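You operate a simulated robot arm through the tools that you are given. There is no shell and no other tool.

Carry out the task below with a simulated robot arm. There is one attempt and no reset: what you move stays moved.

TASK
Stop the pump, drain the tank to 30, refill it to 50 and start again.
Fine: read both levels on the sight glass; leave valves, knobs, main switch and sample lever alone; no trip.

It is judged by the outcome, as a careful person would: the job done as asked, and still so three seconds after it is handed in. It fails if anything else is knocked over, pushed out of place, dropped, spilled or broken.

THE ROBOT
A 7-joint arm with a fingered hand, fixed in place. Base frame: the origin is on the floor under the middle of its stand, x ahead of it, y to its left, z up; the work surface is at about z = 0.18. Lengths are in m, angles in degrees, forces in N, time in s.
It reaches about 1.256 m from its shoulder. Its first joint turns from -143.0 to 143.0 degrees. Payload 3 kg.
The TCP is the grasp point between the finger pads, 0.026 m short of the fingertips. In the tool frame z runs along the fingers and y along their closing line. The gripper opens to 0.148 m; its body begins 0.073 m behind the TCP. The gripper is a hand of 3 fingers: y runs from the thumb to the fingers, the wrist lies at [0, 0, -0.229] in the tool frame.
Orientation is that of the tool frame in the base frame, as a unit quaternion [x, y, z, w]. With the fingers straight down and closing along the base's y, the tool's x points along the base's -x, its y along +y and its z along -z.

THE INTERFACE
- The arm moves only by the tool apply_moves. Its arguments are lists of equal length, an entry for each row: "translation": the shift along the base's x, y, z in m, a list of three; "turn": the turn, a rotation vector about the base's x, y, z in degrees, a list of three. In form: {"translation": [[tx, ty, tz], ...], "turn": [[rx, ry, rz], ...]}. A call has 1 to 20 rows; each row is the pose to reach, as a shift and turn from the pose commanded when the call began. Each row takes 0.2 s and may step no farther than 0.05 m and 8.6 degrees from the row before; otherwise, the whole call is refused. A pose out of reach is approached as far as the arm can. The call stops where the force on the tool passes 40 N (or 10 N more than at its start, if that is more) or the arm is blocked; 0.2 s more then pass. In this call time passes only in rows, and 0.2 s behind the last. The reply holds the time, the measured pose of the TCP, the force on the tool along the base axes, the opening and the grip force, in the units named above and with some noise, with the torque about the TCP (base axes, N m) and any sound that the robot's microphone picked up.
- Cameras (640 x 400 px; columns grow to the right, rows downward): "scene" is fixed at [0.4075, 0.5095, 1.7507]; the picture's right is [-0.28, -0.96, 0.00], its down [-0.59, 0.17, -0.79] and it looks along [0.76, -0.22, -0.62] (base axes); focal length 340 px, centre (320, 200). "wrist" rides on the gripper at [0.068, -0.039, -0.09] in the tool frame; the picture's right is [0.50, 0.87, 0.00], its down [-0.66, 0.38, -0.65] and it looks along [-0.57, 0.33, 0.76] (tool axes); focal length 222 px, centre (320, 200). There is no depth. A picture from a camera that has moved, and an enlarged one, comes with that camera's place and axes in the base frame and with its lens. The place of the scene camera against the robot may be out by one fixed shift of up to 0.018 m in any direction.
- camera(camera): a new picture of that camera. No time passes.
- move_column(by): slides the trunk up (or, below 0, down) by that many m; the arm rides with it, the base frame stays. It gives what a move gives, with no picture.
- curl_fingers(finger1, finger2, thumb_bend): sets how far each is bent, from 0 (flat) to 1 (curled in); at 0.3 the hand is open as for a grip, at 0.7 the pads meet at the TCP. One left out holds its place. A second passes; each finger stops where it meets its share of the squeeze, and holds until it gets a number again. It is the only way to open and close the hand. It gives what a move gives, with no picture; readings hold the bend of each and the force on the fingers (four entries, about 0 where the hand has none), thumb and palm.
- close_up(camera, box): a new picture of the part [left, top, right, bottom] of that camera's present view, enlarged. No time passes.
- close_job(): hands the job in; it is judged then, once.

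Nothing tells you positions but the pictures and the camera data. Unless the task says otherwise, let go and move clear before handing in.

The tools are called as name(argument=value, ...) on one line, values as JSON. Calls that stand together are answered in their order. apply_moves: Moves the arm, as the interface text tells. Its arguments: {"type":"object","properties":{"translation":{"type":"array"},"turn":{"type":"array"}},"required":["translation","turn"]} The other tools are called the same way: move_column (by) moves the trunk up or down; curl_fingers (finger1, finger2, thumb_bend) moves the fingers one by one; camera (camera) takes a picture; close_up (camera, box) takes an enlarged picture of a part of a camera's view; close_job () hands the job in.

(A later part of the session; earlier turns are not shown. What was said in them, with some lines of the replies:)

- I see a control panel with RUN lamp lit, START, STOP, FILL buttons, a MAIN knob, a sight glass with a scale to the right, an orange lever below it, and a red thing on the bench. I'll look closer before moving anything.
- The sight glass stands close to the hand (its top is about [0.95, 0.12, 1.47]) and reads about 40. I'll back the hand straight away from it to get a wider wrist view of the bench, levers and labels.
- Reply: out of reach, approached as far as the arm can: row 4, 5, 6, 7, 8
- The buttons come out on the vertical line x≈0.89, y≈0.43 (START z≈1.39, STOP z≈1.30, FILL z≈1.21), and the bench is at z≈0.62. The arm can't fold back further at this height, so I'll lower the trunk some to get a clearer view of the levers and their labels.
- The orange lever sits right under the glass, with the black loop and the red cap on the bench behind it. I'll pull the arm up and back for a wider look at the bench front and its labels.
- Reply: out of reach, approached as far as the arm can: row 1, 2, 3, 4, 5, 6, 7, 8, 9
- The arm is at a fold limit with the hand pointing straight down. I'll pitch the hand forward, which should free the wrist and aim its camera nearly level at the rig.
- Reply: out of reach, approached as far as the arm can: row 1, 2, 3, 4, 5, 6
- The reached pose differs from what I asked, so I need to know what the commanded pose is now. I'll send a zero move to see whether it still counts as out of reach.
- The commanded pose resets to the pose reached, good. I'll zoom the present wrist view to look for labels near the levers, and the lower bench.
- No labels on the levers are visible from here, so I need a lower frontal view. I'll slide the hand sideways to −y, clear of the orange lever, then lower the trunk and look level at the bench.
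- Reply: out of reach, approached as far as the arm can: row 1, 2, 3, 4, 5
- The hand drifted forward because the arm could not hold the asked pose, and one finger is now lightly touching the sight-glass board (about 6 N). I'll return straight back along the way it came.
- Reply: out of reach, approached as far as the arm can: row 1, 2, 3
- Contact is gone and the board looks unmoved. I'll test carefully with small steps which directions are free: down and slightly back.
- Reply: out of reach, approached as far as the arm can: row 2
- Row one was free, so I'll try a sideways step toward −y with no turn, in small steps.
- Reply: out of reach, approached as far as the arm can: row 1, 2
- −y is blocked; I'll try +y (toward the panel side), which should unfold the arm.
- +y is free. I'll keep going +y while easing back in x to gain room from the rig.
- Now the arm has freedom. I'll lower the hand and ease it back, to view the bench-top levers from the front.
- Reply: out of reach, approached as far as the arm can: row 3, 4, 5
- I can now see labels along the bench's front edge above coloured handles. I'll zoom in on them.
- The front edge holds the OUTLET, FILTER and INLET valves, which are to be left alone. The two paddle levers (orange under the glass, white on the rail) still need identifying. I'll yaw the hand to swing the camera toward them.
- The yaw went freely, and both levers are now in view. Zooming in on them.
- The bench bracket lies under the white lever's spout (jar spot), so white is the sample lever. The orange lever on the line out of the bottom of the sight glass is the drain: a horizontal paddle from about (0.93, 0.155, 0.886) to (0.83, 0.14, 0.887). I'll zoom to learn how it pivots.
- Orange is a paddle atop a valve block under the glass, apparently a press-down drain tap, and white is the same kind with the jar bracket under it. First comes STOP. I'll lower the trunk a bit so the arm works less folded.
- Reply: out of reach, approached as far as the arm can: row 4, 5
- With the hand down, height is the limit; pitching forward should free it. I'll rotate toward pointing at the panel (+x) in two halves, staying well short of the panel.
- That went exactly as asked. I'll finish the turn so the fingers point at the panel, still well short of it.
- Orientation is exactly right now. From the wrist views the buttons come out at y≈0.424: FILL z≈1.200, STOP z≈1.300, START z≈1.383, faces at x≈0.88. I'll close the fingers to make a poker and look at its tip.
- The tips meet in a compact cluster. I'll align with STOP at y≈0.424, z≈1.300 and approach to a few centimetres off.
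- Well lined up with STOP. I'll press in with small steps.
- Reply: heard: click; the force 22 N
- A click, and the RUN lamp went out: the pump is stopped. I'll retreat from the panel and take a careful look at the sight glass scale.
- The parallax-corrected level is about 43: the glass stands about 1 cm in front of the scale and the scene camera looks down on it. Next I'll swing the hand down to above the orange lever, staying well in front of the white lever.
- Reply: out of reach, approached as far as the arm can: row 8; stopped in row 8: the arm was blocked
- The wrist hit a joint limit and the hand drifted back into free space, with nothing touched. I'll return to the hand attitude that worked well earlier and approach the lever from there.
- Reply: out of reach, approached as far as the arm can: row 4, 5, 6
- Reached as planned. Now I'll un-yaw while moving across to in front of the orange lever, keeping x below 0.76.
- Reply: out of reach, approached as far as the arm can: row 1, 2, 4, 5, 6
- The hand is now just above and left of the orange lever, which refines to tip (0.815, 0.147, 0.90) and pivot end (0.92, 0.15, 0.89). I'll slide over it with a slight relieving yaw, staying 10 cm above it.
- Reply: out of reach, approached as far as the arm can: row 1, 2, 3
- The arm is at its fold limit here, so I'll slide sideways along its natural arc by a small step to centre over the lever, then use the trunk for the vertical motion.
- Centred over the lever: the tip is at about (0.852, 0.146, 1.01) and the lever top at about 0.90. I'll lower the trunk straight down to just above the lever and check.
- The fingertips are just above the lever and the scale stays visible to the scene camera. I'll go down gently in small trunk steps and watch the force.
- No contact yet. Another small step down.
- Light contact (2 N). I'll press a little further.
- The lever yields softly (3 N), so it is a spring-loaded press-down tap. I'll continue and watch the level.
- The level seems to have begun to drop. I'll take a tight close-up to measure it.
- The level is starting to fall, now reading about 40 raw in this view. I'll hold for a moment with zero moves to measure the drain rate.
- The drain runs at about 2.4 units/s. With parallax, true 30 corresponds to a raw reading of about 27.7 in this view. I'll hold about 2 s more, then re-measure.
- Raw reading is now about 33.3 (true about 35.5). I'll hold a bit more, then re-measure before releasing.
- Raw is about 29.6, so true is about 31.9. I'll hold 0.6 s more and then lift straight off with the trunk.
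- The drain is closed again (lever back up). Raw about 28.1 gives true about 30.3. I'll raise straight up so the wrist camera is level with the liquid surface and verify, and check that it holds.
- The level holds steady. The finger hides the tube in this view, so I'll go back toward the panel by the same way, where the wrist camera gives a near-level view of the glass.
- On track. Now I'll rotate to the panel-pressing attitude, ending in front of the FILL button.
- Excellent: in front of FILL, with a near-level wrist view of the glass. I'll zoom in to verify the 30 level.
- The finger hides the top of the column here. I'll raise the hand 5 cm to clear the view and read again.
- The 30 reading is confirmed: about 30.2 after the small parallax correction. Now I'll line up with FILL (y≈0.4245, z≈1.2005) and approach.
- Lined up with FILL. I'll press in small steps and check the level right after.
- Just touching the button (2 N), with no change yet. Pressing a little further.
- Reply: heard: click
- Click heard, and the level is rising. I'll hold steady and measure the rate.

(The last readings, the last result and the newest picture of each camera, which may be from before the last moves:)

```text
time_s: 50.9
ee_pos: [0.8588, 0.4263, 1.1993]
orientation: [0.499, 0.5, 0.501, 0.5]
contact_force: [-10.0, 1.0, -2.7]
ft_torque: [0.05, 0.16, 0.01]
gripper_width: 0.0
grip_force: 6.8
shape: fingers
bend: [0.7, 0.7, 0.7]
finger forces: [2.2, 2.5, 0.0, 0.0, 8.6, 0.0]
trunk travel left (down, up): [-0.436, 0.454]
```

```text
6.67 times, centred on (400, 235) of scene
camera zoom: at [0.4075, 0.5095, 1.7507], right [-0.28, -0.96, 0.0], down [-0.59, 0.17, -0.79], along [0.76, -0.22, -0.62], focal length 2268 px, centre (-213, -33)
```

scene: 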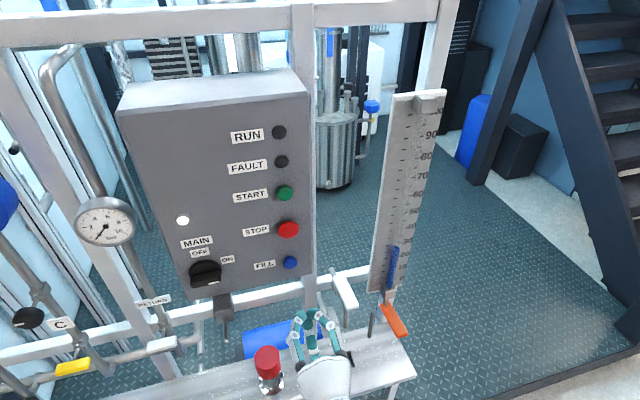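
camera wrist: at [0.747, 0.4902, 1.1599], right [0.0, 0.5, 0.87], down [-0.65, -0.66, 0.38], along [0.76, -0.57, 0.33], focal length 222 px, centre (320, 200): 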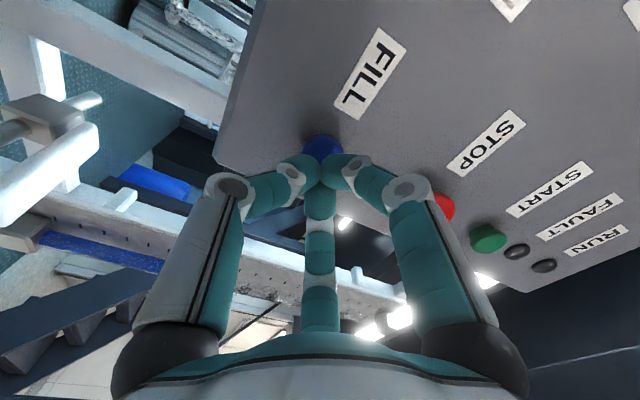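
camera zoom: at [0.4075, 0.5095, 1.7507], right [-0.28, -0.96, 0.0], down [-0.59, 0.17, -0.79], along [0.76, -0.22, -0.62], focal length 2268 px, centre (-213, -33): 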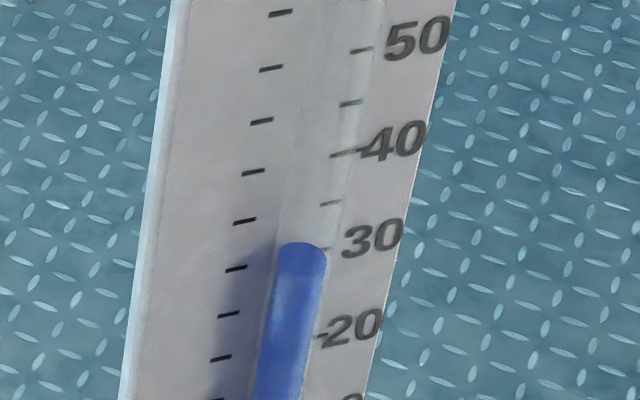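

Filling at about 2.4 units/s; true 50 corresponds to raw about 48.2. I'll hold about 3 s more, then release to confirm that it stops when let go.

apply_moves(translation=[[0, 0, 0], [0, 0, 0], [0, 0, 0], [0, 0, 0], [0, 0, 0], [0, 0, 0], [0, 0, 0], [0, 0, 0], [0, 0, 0], [0, 0, 0], [0, 0, 0], [0, 0, 0], [0, 0, 0], [0, 0, 0]], turn=[[0, 0, 0], [0, 0, 0], [0, 0, 0], [0, 0, 0], [0, 0, 0], [0, 0, 0], [0, 0, 0], [0, 0, 0], [0, 0, 0], [0, 0, 0], [0, 0, 0], [0, 0, 0], [0, 0, 0], [0, 0, 0]])

close_up(camera="scene", box=[376, 195, 424, 255])

```text
time_s: 53.9
ee_pos: [0.8581, 0.4271, 1.1999]
orientation: [0.5, 0.5, 0.501, 0.499]
contact_force: [-9.8, 2.3, -2.4]
ft_torque: [0.04, 0.12, 0.04]
gripper_width: 0.0001
grip_force: 6.3
shape: fingers
bend: [0.7, 0.7, 0.7]
finger forces: [3.1, 2.8, 0.0, 0.0, 7.5, 0.0]
trunk travel left (down, up): [-0.436, 0.454]
```

```text
6.67 times, centred on (400, 225) of scene
camera zoom: at [0.4075, 0.5095, 1.7507], right [-0.28, -0.96, 0.0], down [-0.59, 0.17, -0.79], along [0.76, -0.22, -0.62], focal length 2268 px, centre (-213, 33)
```

zoom: 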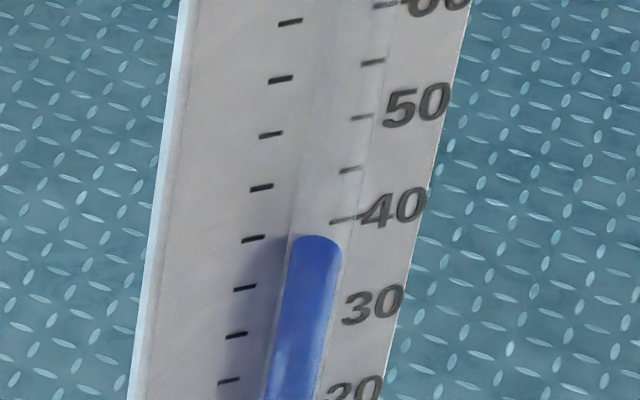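

Raw is about 39.0 (true about 41). I'll release briefly to confirm that the filling stops.

apply_moves(translation=[[-0.012, 0, 0]], turn=[[0, 0, 0]])

close_up(camera="scene", box=[376, 195, 424, 255])

```text
time_s: 54.3
ee_pos: [0.8455, 0.4259, 1.2003]
orientation: [0.5, 0.5, 0.5, 0.5]
contact_force: [-0.1, 0.1, 0.0]
ft_torque: [0.0, 0.01, 0.01]
gripper_width: 0.0002
grip_force: 0.1
shape: fingers
bend: [0.7, 0.7, 0.7]
finger forces: [0.0, 0.0, 0.0, 0.0, 0.1, 0.0]
trunk travel left (down, up): [-0.436, 0.454]
```

```text
6.67 times, centred on (400, 225) of scene
camera zoom: at [0.4075, 0.5095, 1.7507], right [-0.28, -0.96, 0.0], down [-0.59, 0.17, -0.79], along [0.76, -0.22, -0.62], focal length 2268 px, centre (-213, 33)
```

zoom: 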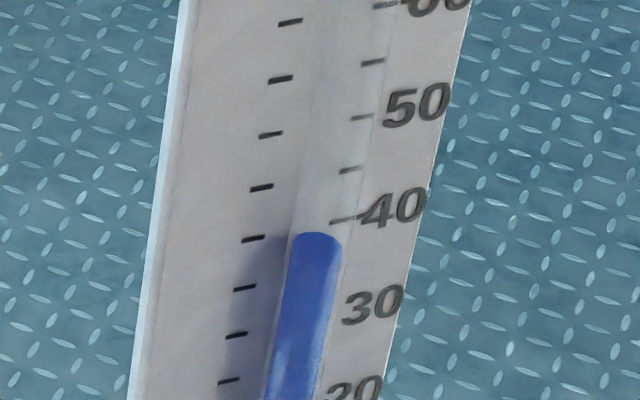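

It only rose by about 0.3 during the release, so it looks momentary. I'll check once more that it is static.

apply_moves(translation=[[0, 0, 0], [0, 0, 0]], turn=[[0, 0, 0], [0, 0, 0]])

close_up(camera="scene", box=[376, 195, 424, 255])

```text
time_s: 54.9
ee_pos: [0.8464, 0.4262, 1.1999]
orientation: [0.499, 0.501, 0.5, 0.5]
contact_force: [-0.2, 0.4, -0.6]
ft_torque: [-0.03, 0.02, 0.03]
gripper_width: 0.0
grip_force: 0.0
shape: fingers
bend: [0.7, 0.7, 0.7]
finger forces: [0.0, 0.0, 0.1, 0.1, 0.0, 0.0]
trunk travel left (down, up): [-0.436, 0.454]
```

```text
6.67 times, centred on (400, 225) of scene
camera zoom: at [0.4075, 0.5095, 1.7507], right [-0.28, -0.96, 0.0], down [-0.59, 0.17, -0.79], along [0.76, -0.22, -0.62], focal length 2268 px, centre (-213, 33)
```

zoom: 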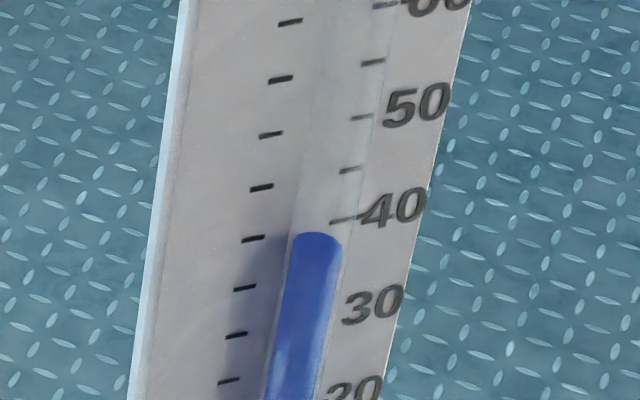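

Static, so FILL is hold-to-fill. I'll press again and hold for about 2 s, then re-measure.

apply_moves(translation=[[0.0125, 0, 0], [0.0125, 0, 0], [0.0125, 0, 0], [0.0125, 0, 0], [0.0125, 0, 0], [0.0125, 0, 0], [0.0125, 0, 0], [0.0125, 0, 0], [0.0125, 0, 0], [0.0125, 0, 0]], turn=[[0, 0, 0], [0, 0, 0], [0, 0, 0], [0, 0, 0], [0, 0, 0], [0, 0, 0], [0, 0, 0], [0, 0, 0], [0, 0, 0], [0, 0, 0]])

close_up(camera="scene", box=[376, 195, 424, 255])

```text
time_s: 57.1
ee_pos: [0.8572, 0.4257, 1.2014]
orientation: [0.5, 0.5, 0.5, 0.5]
contact_force: [-10.7, 1.1, -2.6]
ft_torque: [-0.01, 0.1, 0.01]
gripper_width: 0.0
grip_force: 7.1
shape: fingers
bend: [0.7, 0.7, 0.7]
finger forces: [2.8, 2.8, 0.0, 0.1, 8.1, 0.0]
trunk travel left (down, up): [-0.436, 0.454]
heard: click
```

```text
6.67 times, centred on (400, 225) of scene
camera zoom: at [0.4075, 0.5095, 1.7507], right [-0.28, -0.96, 0.0], down [-0.59, 0.17, -0.79], along [0.76, -0.22, -0.62], focal length 2268 px, centre (-213, 33)
```

zoom: 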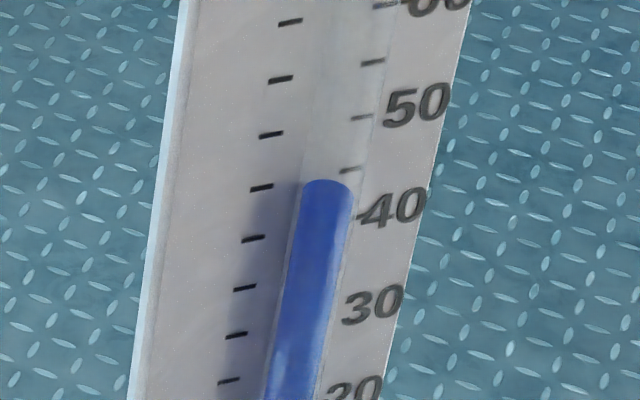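

Raw is about 44.6; I need about 48.2. I'll hold 1.2 s more and release in the same call, then verify.

apply_moves(translation=[[0, 0, 0], [0, 0, 0], [0, 0, 0], [0, 0, 0], [0, 0, 0], [0, 0, 0], [-0.0125, 0, 0]], turn=[[0, 0, 0], [0, 0, 0], [0, 0, 0], [0, 0, 0], [0, 0, 0], [0, 0, 0], [0, 0, 0]])

close_up(camera="scene", box=[376, 195, 424, 255])

camera(camera="wrist")

```text
time_s: 58.7
ee_pos: [0.8451, 0.4242, 1.2033]
orientation: [0.5, 0.5, 0.5, 0.501]
contact_force: [-0.3, -0.4, -0.1]
ft_torque: [0.01, 0.0, -0.03]
gripper_width: 0.0001
grip_force: 0.0
shape: fingers
bend: [0.7, 0.7, 0.7]
finger forces: [0.0, 0.0, 0.0, 0.1, 0.1, 0.0]
trunk travel left (down, up): [-0.436, 0.454]
```

```text
6.67 times, centred on (400, 225) of scene
camera zoom: at [0.4075, 0.5095, 1.7507], right [-0.28, -0.96, 0.0], down [-0.59, 0.17, -0.79], along [0.76, -0.22, -0.62], focal length 2268 px, centre (-213, 33)
```

zoom: 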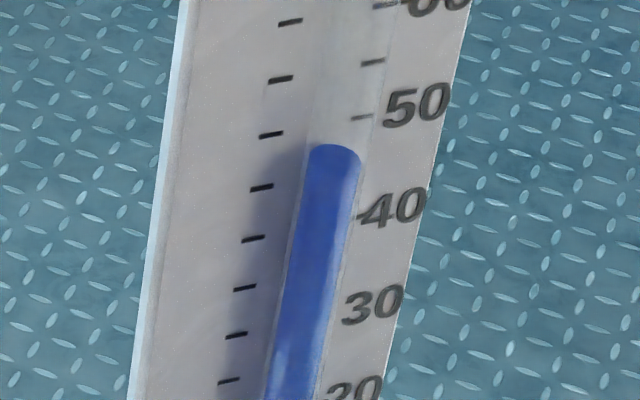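

```text
taken
camera wrist: at [0.7542, 0.4908, 1.1642], right [0.0, 0.5, 0.87], down [-0.65, -0.66, 0.38], along [0.76, -0.57, 0.33], focal length 222 px, centre (320, 200)
```

wrist: 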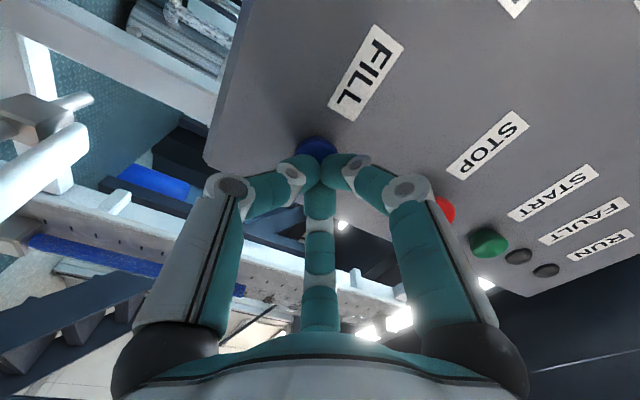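

Raw is about 47.9, so true is about 49.7. The column's top shows in the wrist view between the fingers, so I'll zoom there for a near-level check.

close_up(camera="wrist", box=[220, 255, 310, 320])

close_up(camera="scene", box=[385, 205, 417, 235])

```text
6.15 times, centred on (265, 288) of wrist
camera zoom: at [0.7542, 0.4908, 1.1642], right [0.0, 0.5, 0.87], down [-0.65, -0.66, 0.38], along [0.76, -0.57, 0.33], focal length 1367 px, centre (658, -338)
```

zoom: 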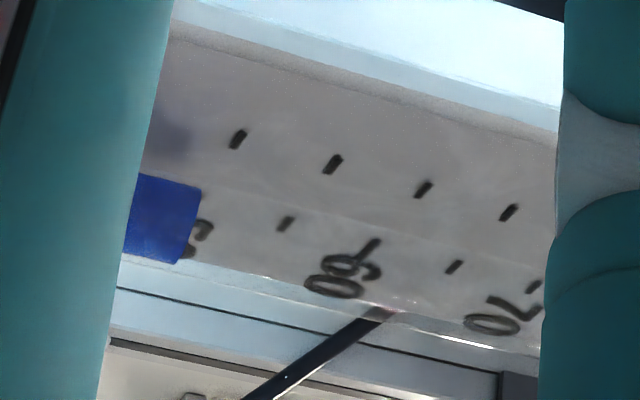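

```text
13.33 times, centred on (401, 220) of scene
camera zoom: at [0.4075, 0.5095, 1.7507], right [-0.28, -0.96, 0.0], down [-0.59, 0.17, -0.79], along [0.76, -0.22, -0.62], focal length 4535 px, centre (-760, -67)
```

zoom: 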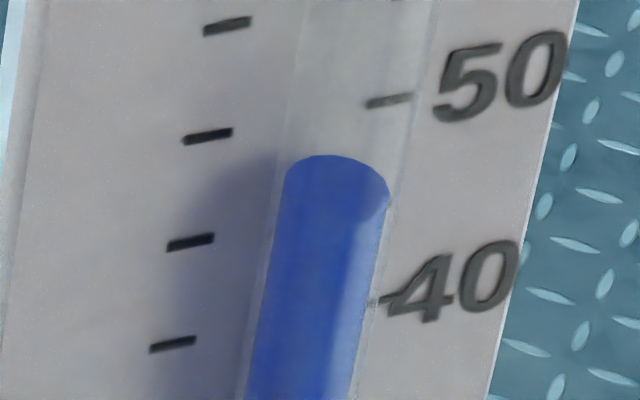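

The two views put the level at 49.1–49.7, a touch low. I'll give FILL one very brief tap (about +0.5) and re-measure.

apply_moves(translation=[[0.0125, 0, -0.002], [-0.003, 0, -0.002]], turn=[[0, 0, 0], [0, 0, 0]])

close_up(camera="scene", box=[385, 205, 417, 235])

close_up(camera="wrist", box=[220, 255, 310, 320])

```text
time_s: 59.3
ee_pos: [0.8424, 0.4265, 1.1998]
orientation: [0.501, 0.499, 0.501, 0.5]
contact_force: [-0.8, -0.1, -0.2]
ft_torque: [0.01, -0.01, 0.02]
gripper_width: 0.0
grip_force: 0.0
shape: fingers
bend: [0.7, 0.7, 0.7]
finger forces: [0.1, 0.0, 0.0, 0.0, 0.0, 0.0]
trunk travel left (down, up): [-0.436, 0.454]
heard: click
```

```text
13.33 times, centred on (401, 220) of scene
camera zoom: at [0.4075, 0.5095, 1.7507], right [-0.28, -0.96, 0.0], down [-0.59, 0.17, -0.79], along [0.76, -0.22, -0.62], focal length 4535 px, centre (-760, -67)
```

zoom: 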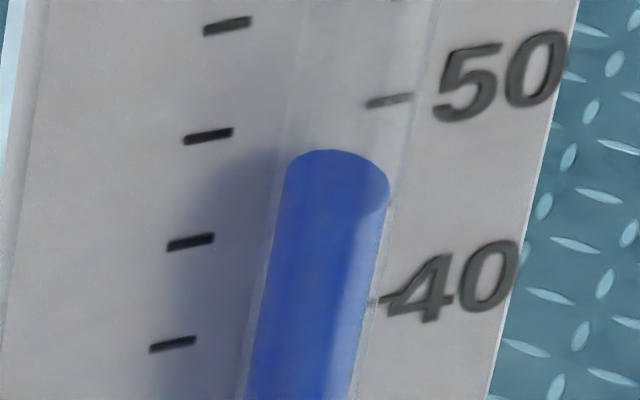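

```text
6.15 times, centred on (265, 288) of wrist
camera zoom: at [0.7511, 0.4915, 1.1607], right [0.0, 0.5, 0.87], down [-0.65, -0.66, 0.38], along [0.76, -0.57, 0.33], focal length 1367 px, centre (658, -338)
```

zoom: 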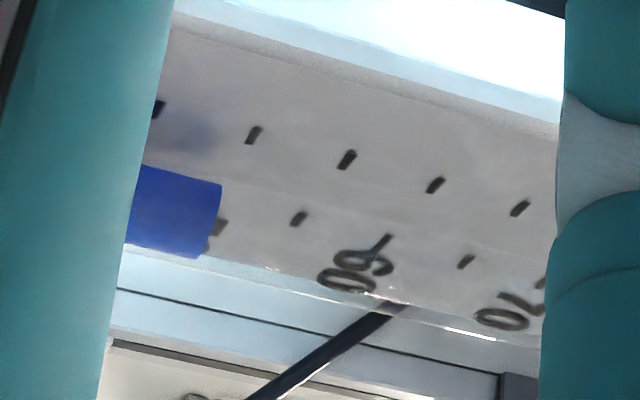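

About +0.3, so the level is at roughly 49.5–49.8. One more identical tap should centre it on 50.

apply_moves(translation=[[0.0155, 0, 0], [0.0, 0, 0]], turn=[[0, 0, 0], [0, 0, 0]])

close_up(camera="scene", box=[385, 205, 417, 235])

close_up(camera="wrist", box=[220, 255, 310, 320])

```text
time_s: 59.9
ee_pos: [0.8422, 0.4273, 1.1989]
orientation: [0.5, 0.5, 0.501, 0.499]
contact_force: [0.9, 0.5, -0.5]
ft_torque: [-0.04, 0.02, -0.01]
gripper_width: 0.0
grip_force: 0.1
shape: fingers
bend: [0.7, 0.7, 0.7]
finger forces: [0.1, 0.1, 0.0, 0.1, 0.0, 0.1]
trunk travel left (down, up): [-0.436, 0.454]
heard: click
```

```text
13.33 times, centred on (401, 220) of scene
camera zoom: at [0.4075, 0.5095, 1.7507], right [-0.28, -0.96, 0.0], down [-0.59, 0.17, -0.79], along [0.76, -0.22, -0.62], focal length 4535 px, centre (-760, -67)
```

zoom: 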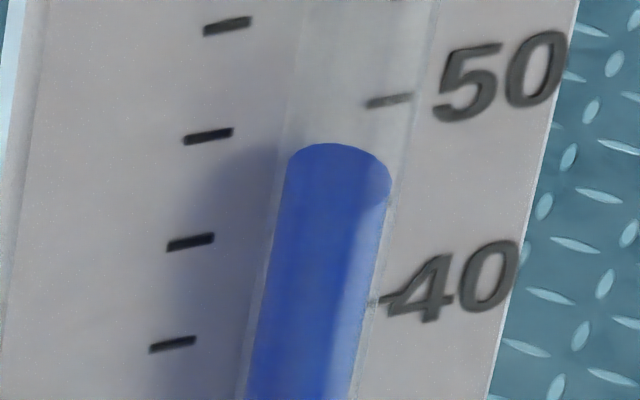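

```text
6.15 times, centred on (265, 288) of wrist
camera zoom: at [0.7502, 0.492, 1.1604], right [0.0, 0.5, 0.87], down [-0.65, -0.66, 0.38], along [0.76, -0.57, 0.33], focal length 1367 px, centre (658, -338)
```

zoom: 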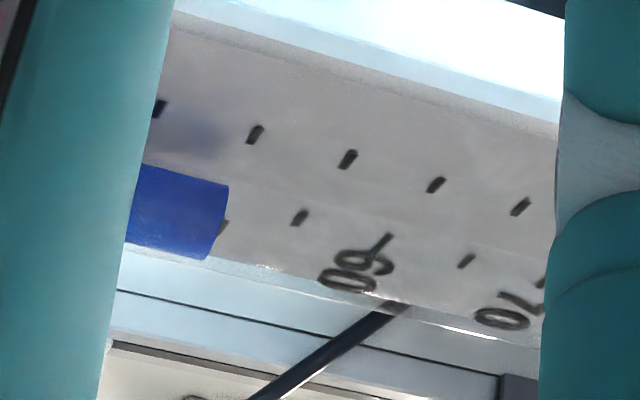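

Both views now agree at 49.8–50.1. Next is START: I'll back off from the panel and ride the trunk up so that the hand is level with START (z≈1.383).

apply_moves(translation=[[-0.03, 0, 0], [-0.07, 0, 0]], turn=[[0, 0, 0], [0, 0, 0]])

move_column(by=0.184)

camera(camera="wrist")

camera(camera="scene")

```text
time_s: 60.5
ee_pos: [0.7685, 0.4246, 1.1984]
orientation: [0.5, 0.5, 0.5, 0.5]
contact_force: [-0.6, 0.1, 0.1]
ft_torque: [0.02, 0.01, 0.05]
gripper_width: 0.0
grip_force: 0.1
shape: fingers
bend: [0.7, 0.7, 0.7]
finger forces: [0.0, 0.0, 0.0, 0.0, 0.0, 0.0]
trunk travel left (down, up): [-0.436, 0.454]
```

```text
time_s: 62.5
ee_pos: [0.7686, 0.4253, 1.382]
orientation: [0.5, 0.5, 0.5, 0.499]
contact_force: [0.1, 0.5, -1.3]
ft_torque: [0.01, 0.02, 0.01]
gripper_width: 0.0001
grip_force: 0.0
shape: fingers
bend: [0.7, 0.7, 0.7]
finger forces: [0.0, 0.0, 0.0, 0.0, 0.0, 0.0]
trunk travel left (down, up): [-0.62, 0.27]
```

```text
taken
camera wrist: at [0.6777, 0.4908, 1.3431], right [0.0, 0.5, 0.87], down [-0.65, -0.66, 0.38], along [0.76, -0.57, 0.33], focal length 222 px, centre (320, 200)
```

wrist: 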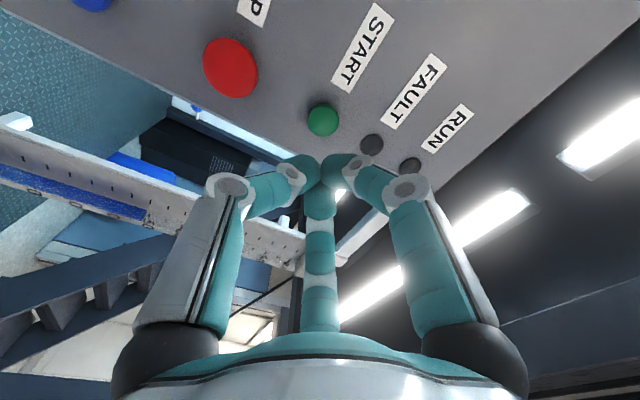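

```text
taken
```

scene: 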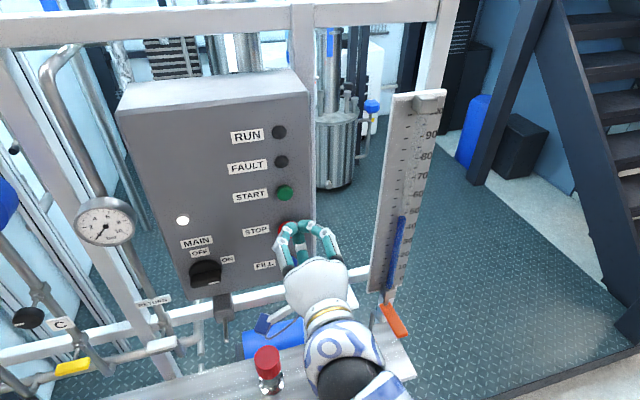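

START comes out at (0.882, 0.424, 1.385), so I'm lined up. A last look at the column from this side before starting.

close_up(camera="wrist", box=[60, 150, 220, 250])

apply_moves(translation=[[0.04, -0.001, 0.003], [0.07, -0.001, 0.003]], turn=[[0, 0, 0], [0, 0, 0]])

camera(camera="wrist")

close_up(camera="scene", box=[200, 100, 440, 300])

```text
4.00 times, centred on (140, 200) of wrist
camera zoom: at [0.6777, 0.4908, 1.3431], right [0.0, 0.5, 0.87], down [-0.65, -0.66, 0.38], along [0.76, -0.57, 0.33], focal length 888 px, centre (1040, 200)
```

zoom: 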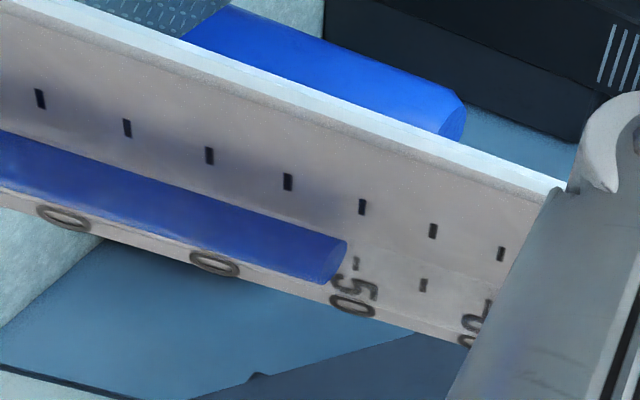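

```text
time_s: 63.1
ee_pos: [0.8405, 0.4227, 1.3845]
orientation: [0.5, 0.5, 0.501, 0.499]
contact_force: [0.5, -0.4, 0.0]
ft_torque: [-0.01, -0.04, 0.02]
gripper_width: 0.0
grip_force: 0.1
shape: fingers
bend: [0.7, 0.7, 0.7]
finger forces: [0.1, 0.0, 0.0, 0.1, 0.0, 0.0]
trunk travel left (down, up): [-0.62, 0.27]
```

```text
taken
camera wrist: at [0.7486, 0.4895, 1.3456], right [0.0, 0.5, 0.87], down [-0.65, -0.66, 0.38], along [0.76, -0.57, 0.33], focal length 222 px, centre (320, 200)
```

wrist: 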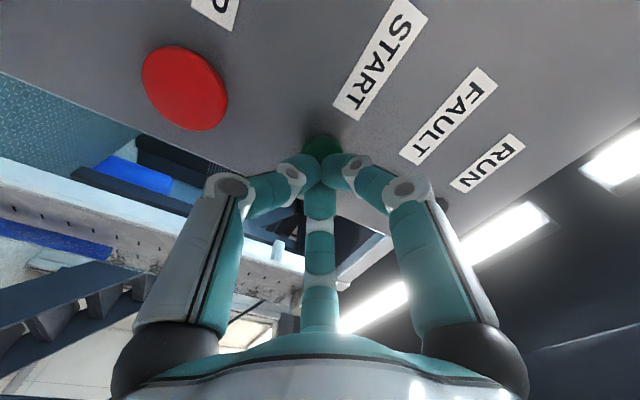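

```text
2.00 times, centred on (320, 200) of scene
camera zoom: at [0.4075, 0.5095, 1.7507], right [-0.28, -0.96, 0.0], down [-0.59, 0.17, -0.79], along [0.76, -0.22, -0.62], focal length 680 px, centre (320, 200)
```

zoom: 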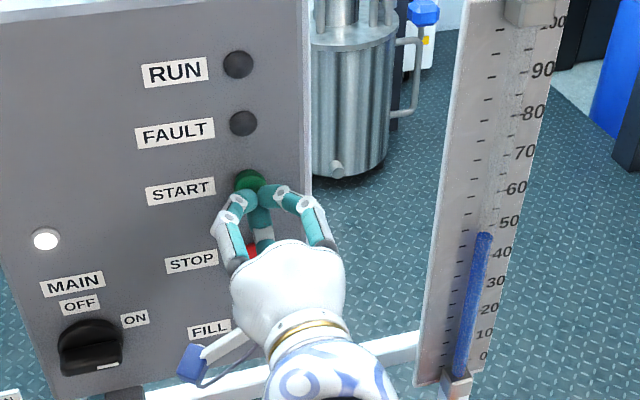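

The level reads about 50 from here too (50.0 ± 0.3). Now I press START.

apply_moves(translation=[[0.008, 0.001, 0], [0.014, 0.001, 0], [0.019, 0.001, 0]], turn=[[0, 0, 0], [0, 0, 0], [0, 0, 0]])

close_up(camera="scene", box=[200, 100, 440, 300])

```text
time_s: 63.9
ee_pos: [0.8565, 0.4241, 1.3838]
orientation: [0.499, 0.501, 0.5, 0.5]
contact_force: [-9.4, -0.8, -2.0]
ft_torque: [0.0, 0.1, -0.03]
gripper_width: 0.0
grip_force: 6.1
shape: fingers
bend: [0.7, 0.7, 0.7]
finger forces: [2.2, 3.0, 0.0, 0.0, 7.4, 0.0]
trunk travel left (down, up): [-0.62, 0.27]
heard: click
```

```text
2.00 times, centred on (320, 200) of scene
camera zoom: at [0.4075, 0.5095, 1.7507], right [-0.28, -0.96, 0.0], down [-0.59, 0.17, -0.79], along [0.76, -0.22, -0.62], focal length 680 px, centre (320, 200)
```

zoom: 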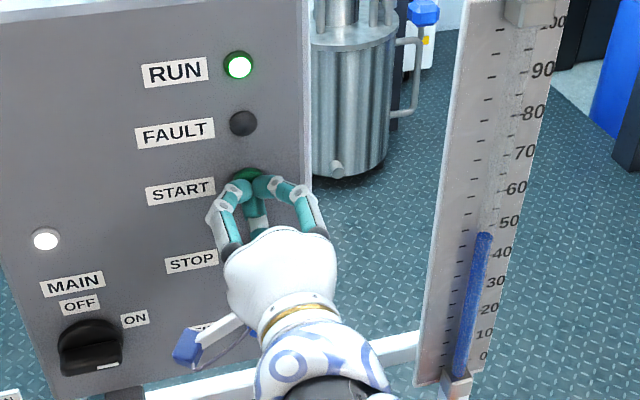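

The RUN lamp is lit and FAULT is dark. I'll let go of the button and back away, then check that everything stays so.

apply_moves(translation=[[-0.02, 0, 0], [-0.05, 0, 0], [-0.09, 0, 0], [-0.12, 0, 0]], turn=[[0, 0, 0], [0, 0, 0], [0, 0, 0], [0, 0, 0]])

apply_moves(translation=[[0, 0, 0], [0, 0, 0], [0, 0, 0], [0, 0, 0], [0, 0, 0], [0, 0, 0], [0, 0, 0], [0, 0, 0], [0, 0, 0], [0, 0, 0], [0, 0, 0], [0, 0, 0], [0, 0, 0], [0, 0, 0], [0, 0, 0]], turn=[[0, 0, 0], [0, 0, 0], [0, 0, 0], [0, 0, 0], [0, 0, 0], [0, 0, 0], [0, 0, 0], [0, 0, 0], [0, 0, 0], [0, 0, 0], [0, 0, 0], [0, 0, 0], [0, 0, 0], [0, 0, 0], [0, 0, 0]])

camera(camera="scene")

close_up(camera="scene", box=[385, 205, 417, 235])

```text
time_s: 64.9
ee_pos: [0.7389, 0.4224, 1.3839]
orientation: [0.501, 0.5, 0.499, 0.5]
contact_force: [0.2, -0.4, -0.5]
ft_torque: [-0.01, -0.01, 0.0]
gripper_width: 0.0002
grip_force: 0.0
shape: fingers
bend: [0.7, 0.7, 0.7]
finger forces: [0.0, 0.1, 0.0, 0.0, 0.1, 0.0]
trunk travel left (down, up): [-0.62, 0.27]
```

```text
time_s: 68.1
ee_pos: [0.7402, 0.424, 1.3835]
orientation: [0.5, 0.502, 0.5, 0.498]
contact_force: [-0.3, 0.0, 0.4]
ft_torque: [0.03, -0.02, 0.06]
gripper_width: 0.0
grip_force: 0.0
shape: fingers
bend: [0.7, 0.7, 0.7]
finger forces: [0.1, 0.0, 0.0, 0.0, 0.0, 0.0]
trunk travel left (down, up): [-0.62, 0.27]
```

```text
taken
```

scene: 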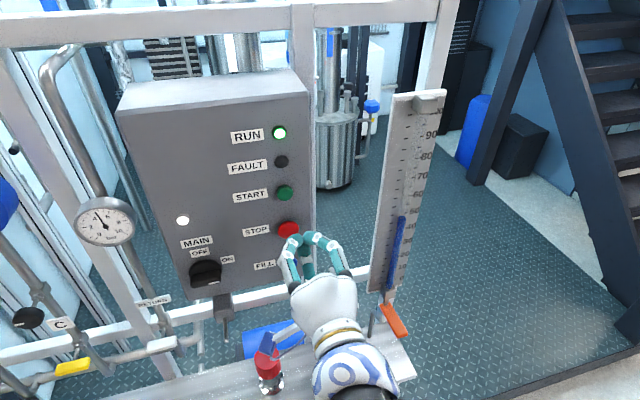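

```text
13.33 times, centred on (401, 220) of scene
camera zoom: at [0.4075, 0.5095, 1.7507], right [-0.28, -0.96, 0.0], down [-0.59, 0.17, -0.79], along [0.76, -0.22, -0.62], focal length 4535 px, centre (-760, -67)
```

zoom: 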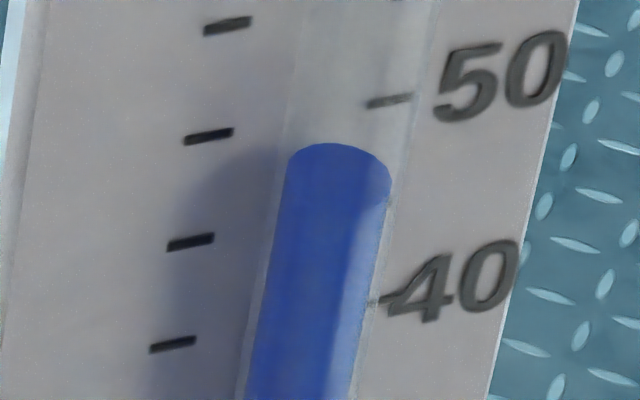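

The pump runs (RUN lit, FAULT dark, pressure back up), the level holds steady at 50, and the levers and main switch sit as they did. The hand is about 12 cm clear of the panel, so I'm handing the job in.

close_job()

```text
The job is handed in.
```

The pump was stopped, the tank drained to about 30 and refilled to about 50, and the pump is running again. I've handed the job in.

- **Stop:** STOP clicked and the RUN lamp went out.
- **Drain:** I pressed the orange lever under the sight glass and released it at about 30.2. Neither paddle lever is labelled. I took orange as the drain because it is on the line below the glass, and white as the sample lever because the jar bracket is under its spout.
- **Refill:** FILL only fills while held, so I finished with two short taps. The last readings were between 49.8 and 50.3.
- **Start:** RUN is lit, FAULT is dark and the pressure gauge came back up. The level was steady about 3 seconds later.

All readings are corrected for the angle, because the glass stands about 2 cm in front of the scale. I'd put the error at around 0.4 units.

One thing went off plan: early on, before I stopped the pump, a finger touched the sight-glass board with about 6 N. I backed off and the board looked unmoved. Valves, knobs, the main switch and the white lever were not touched, and there was no trip.
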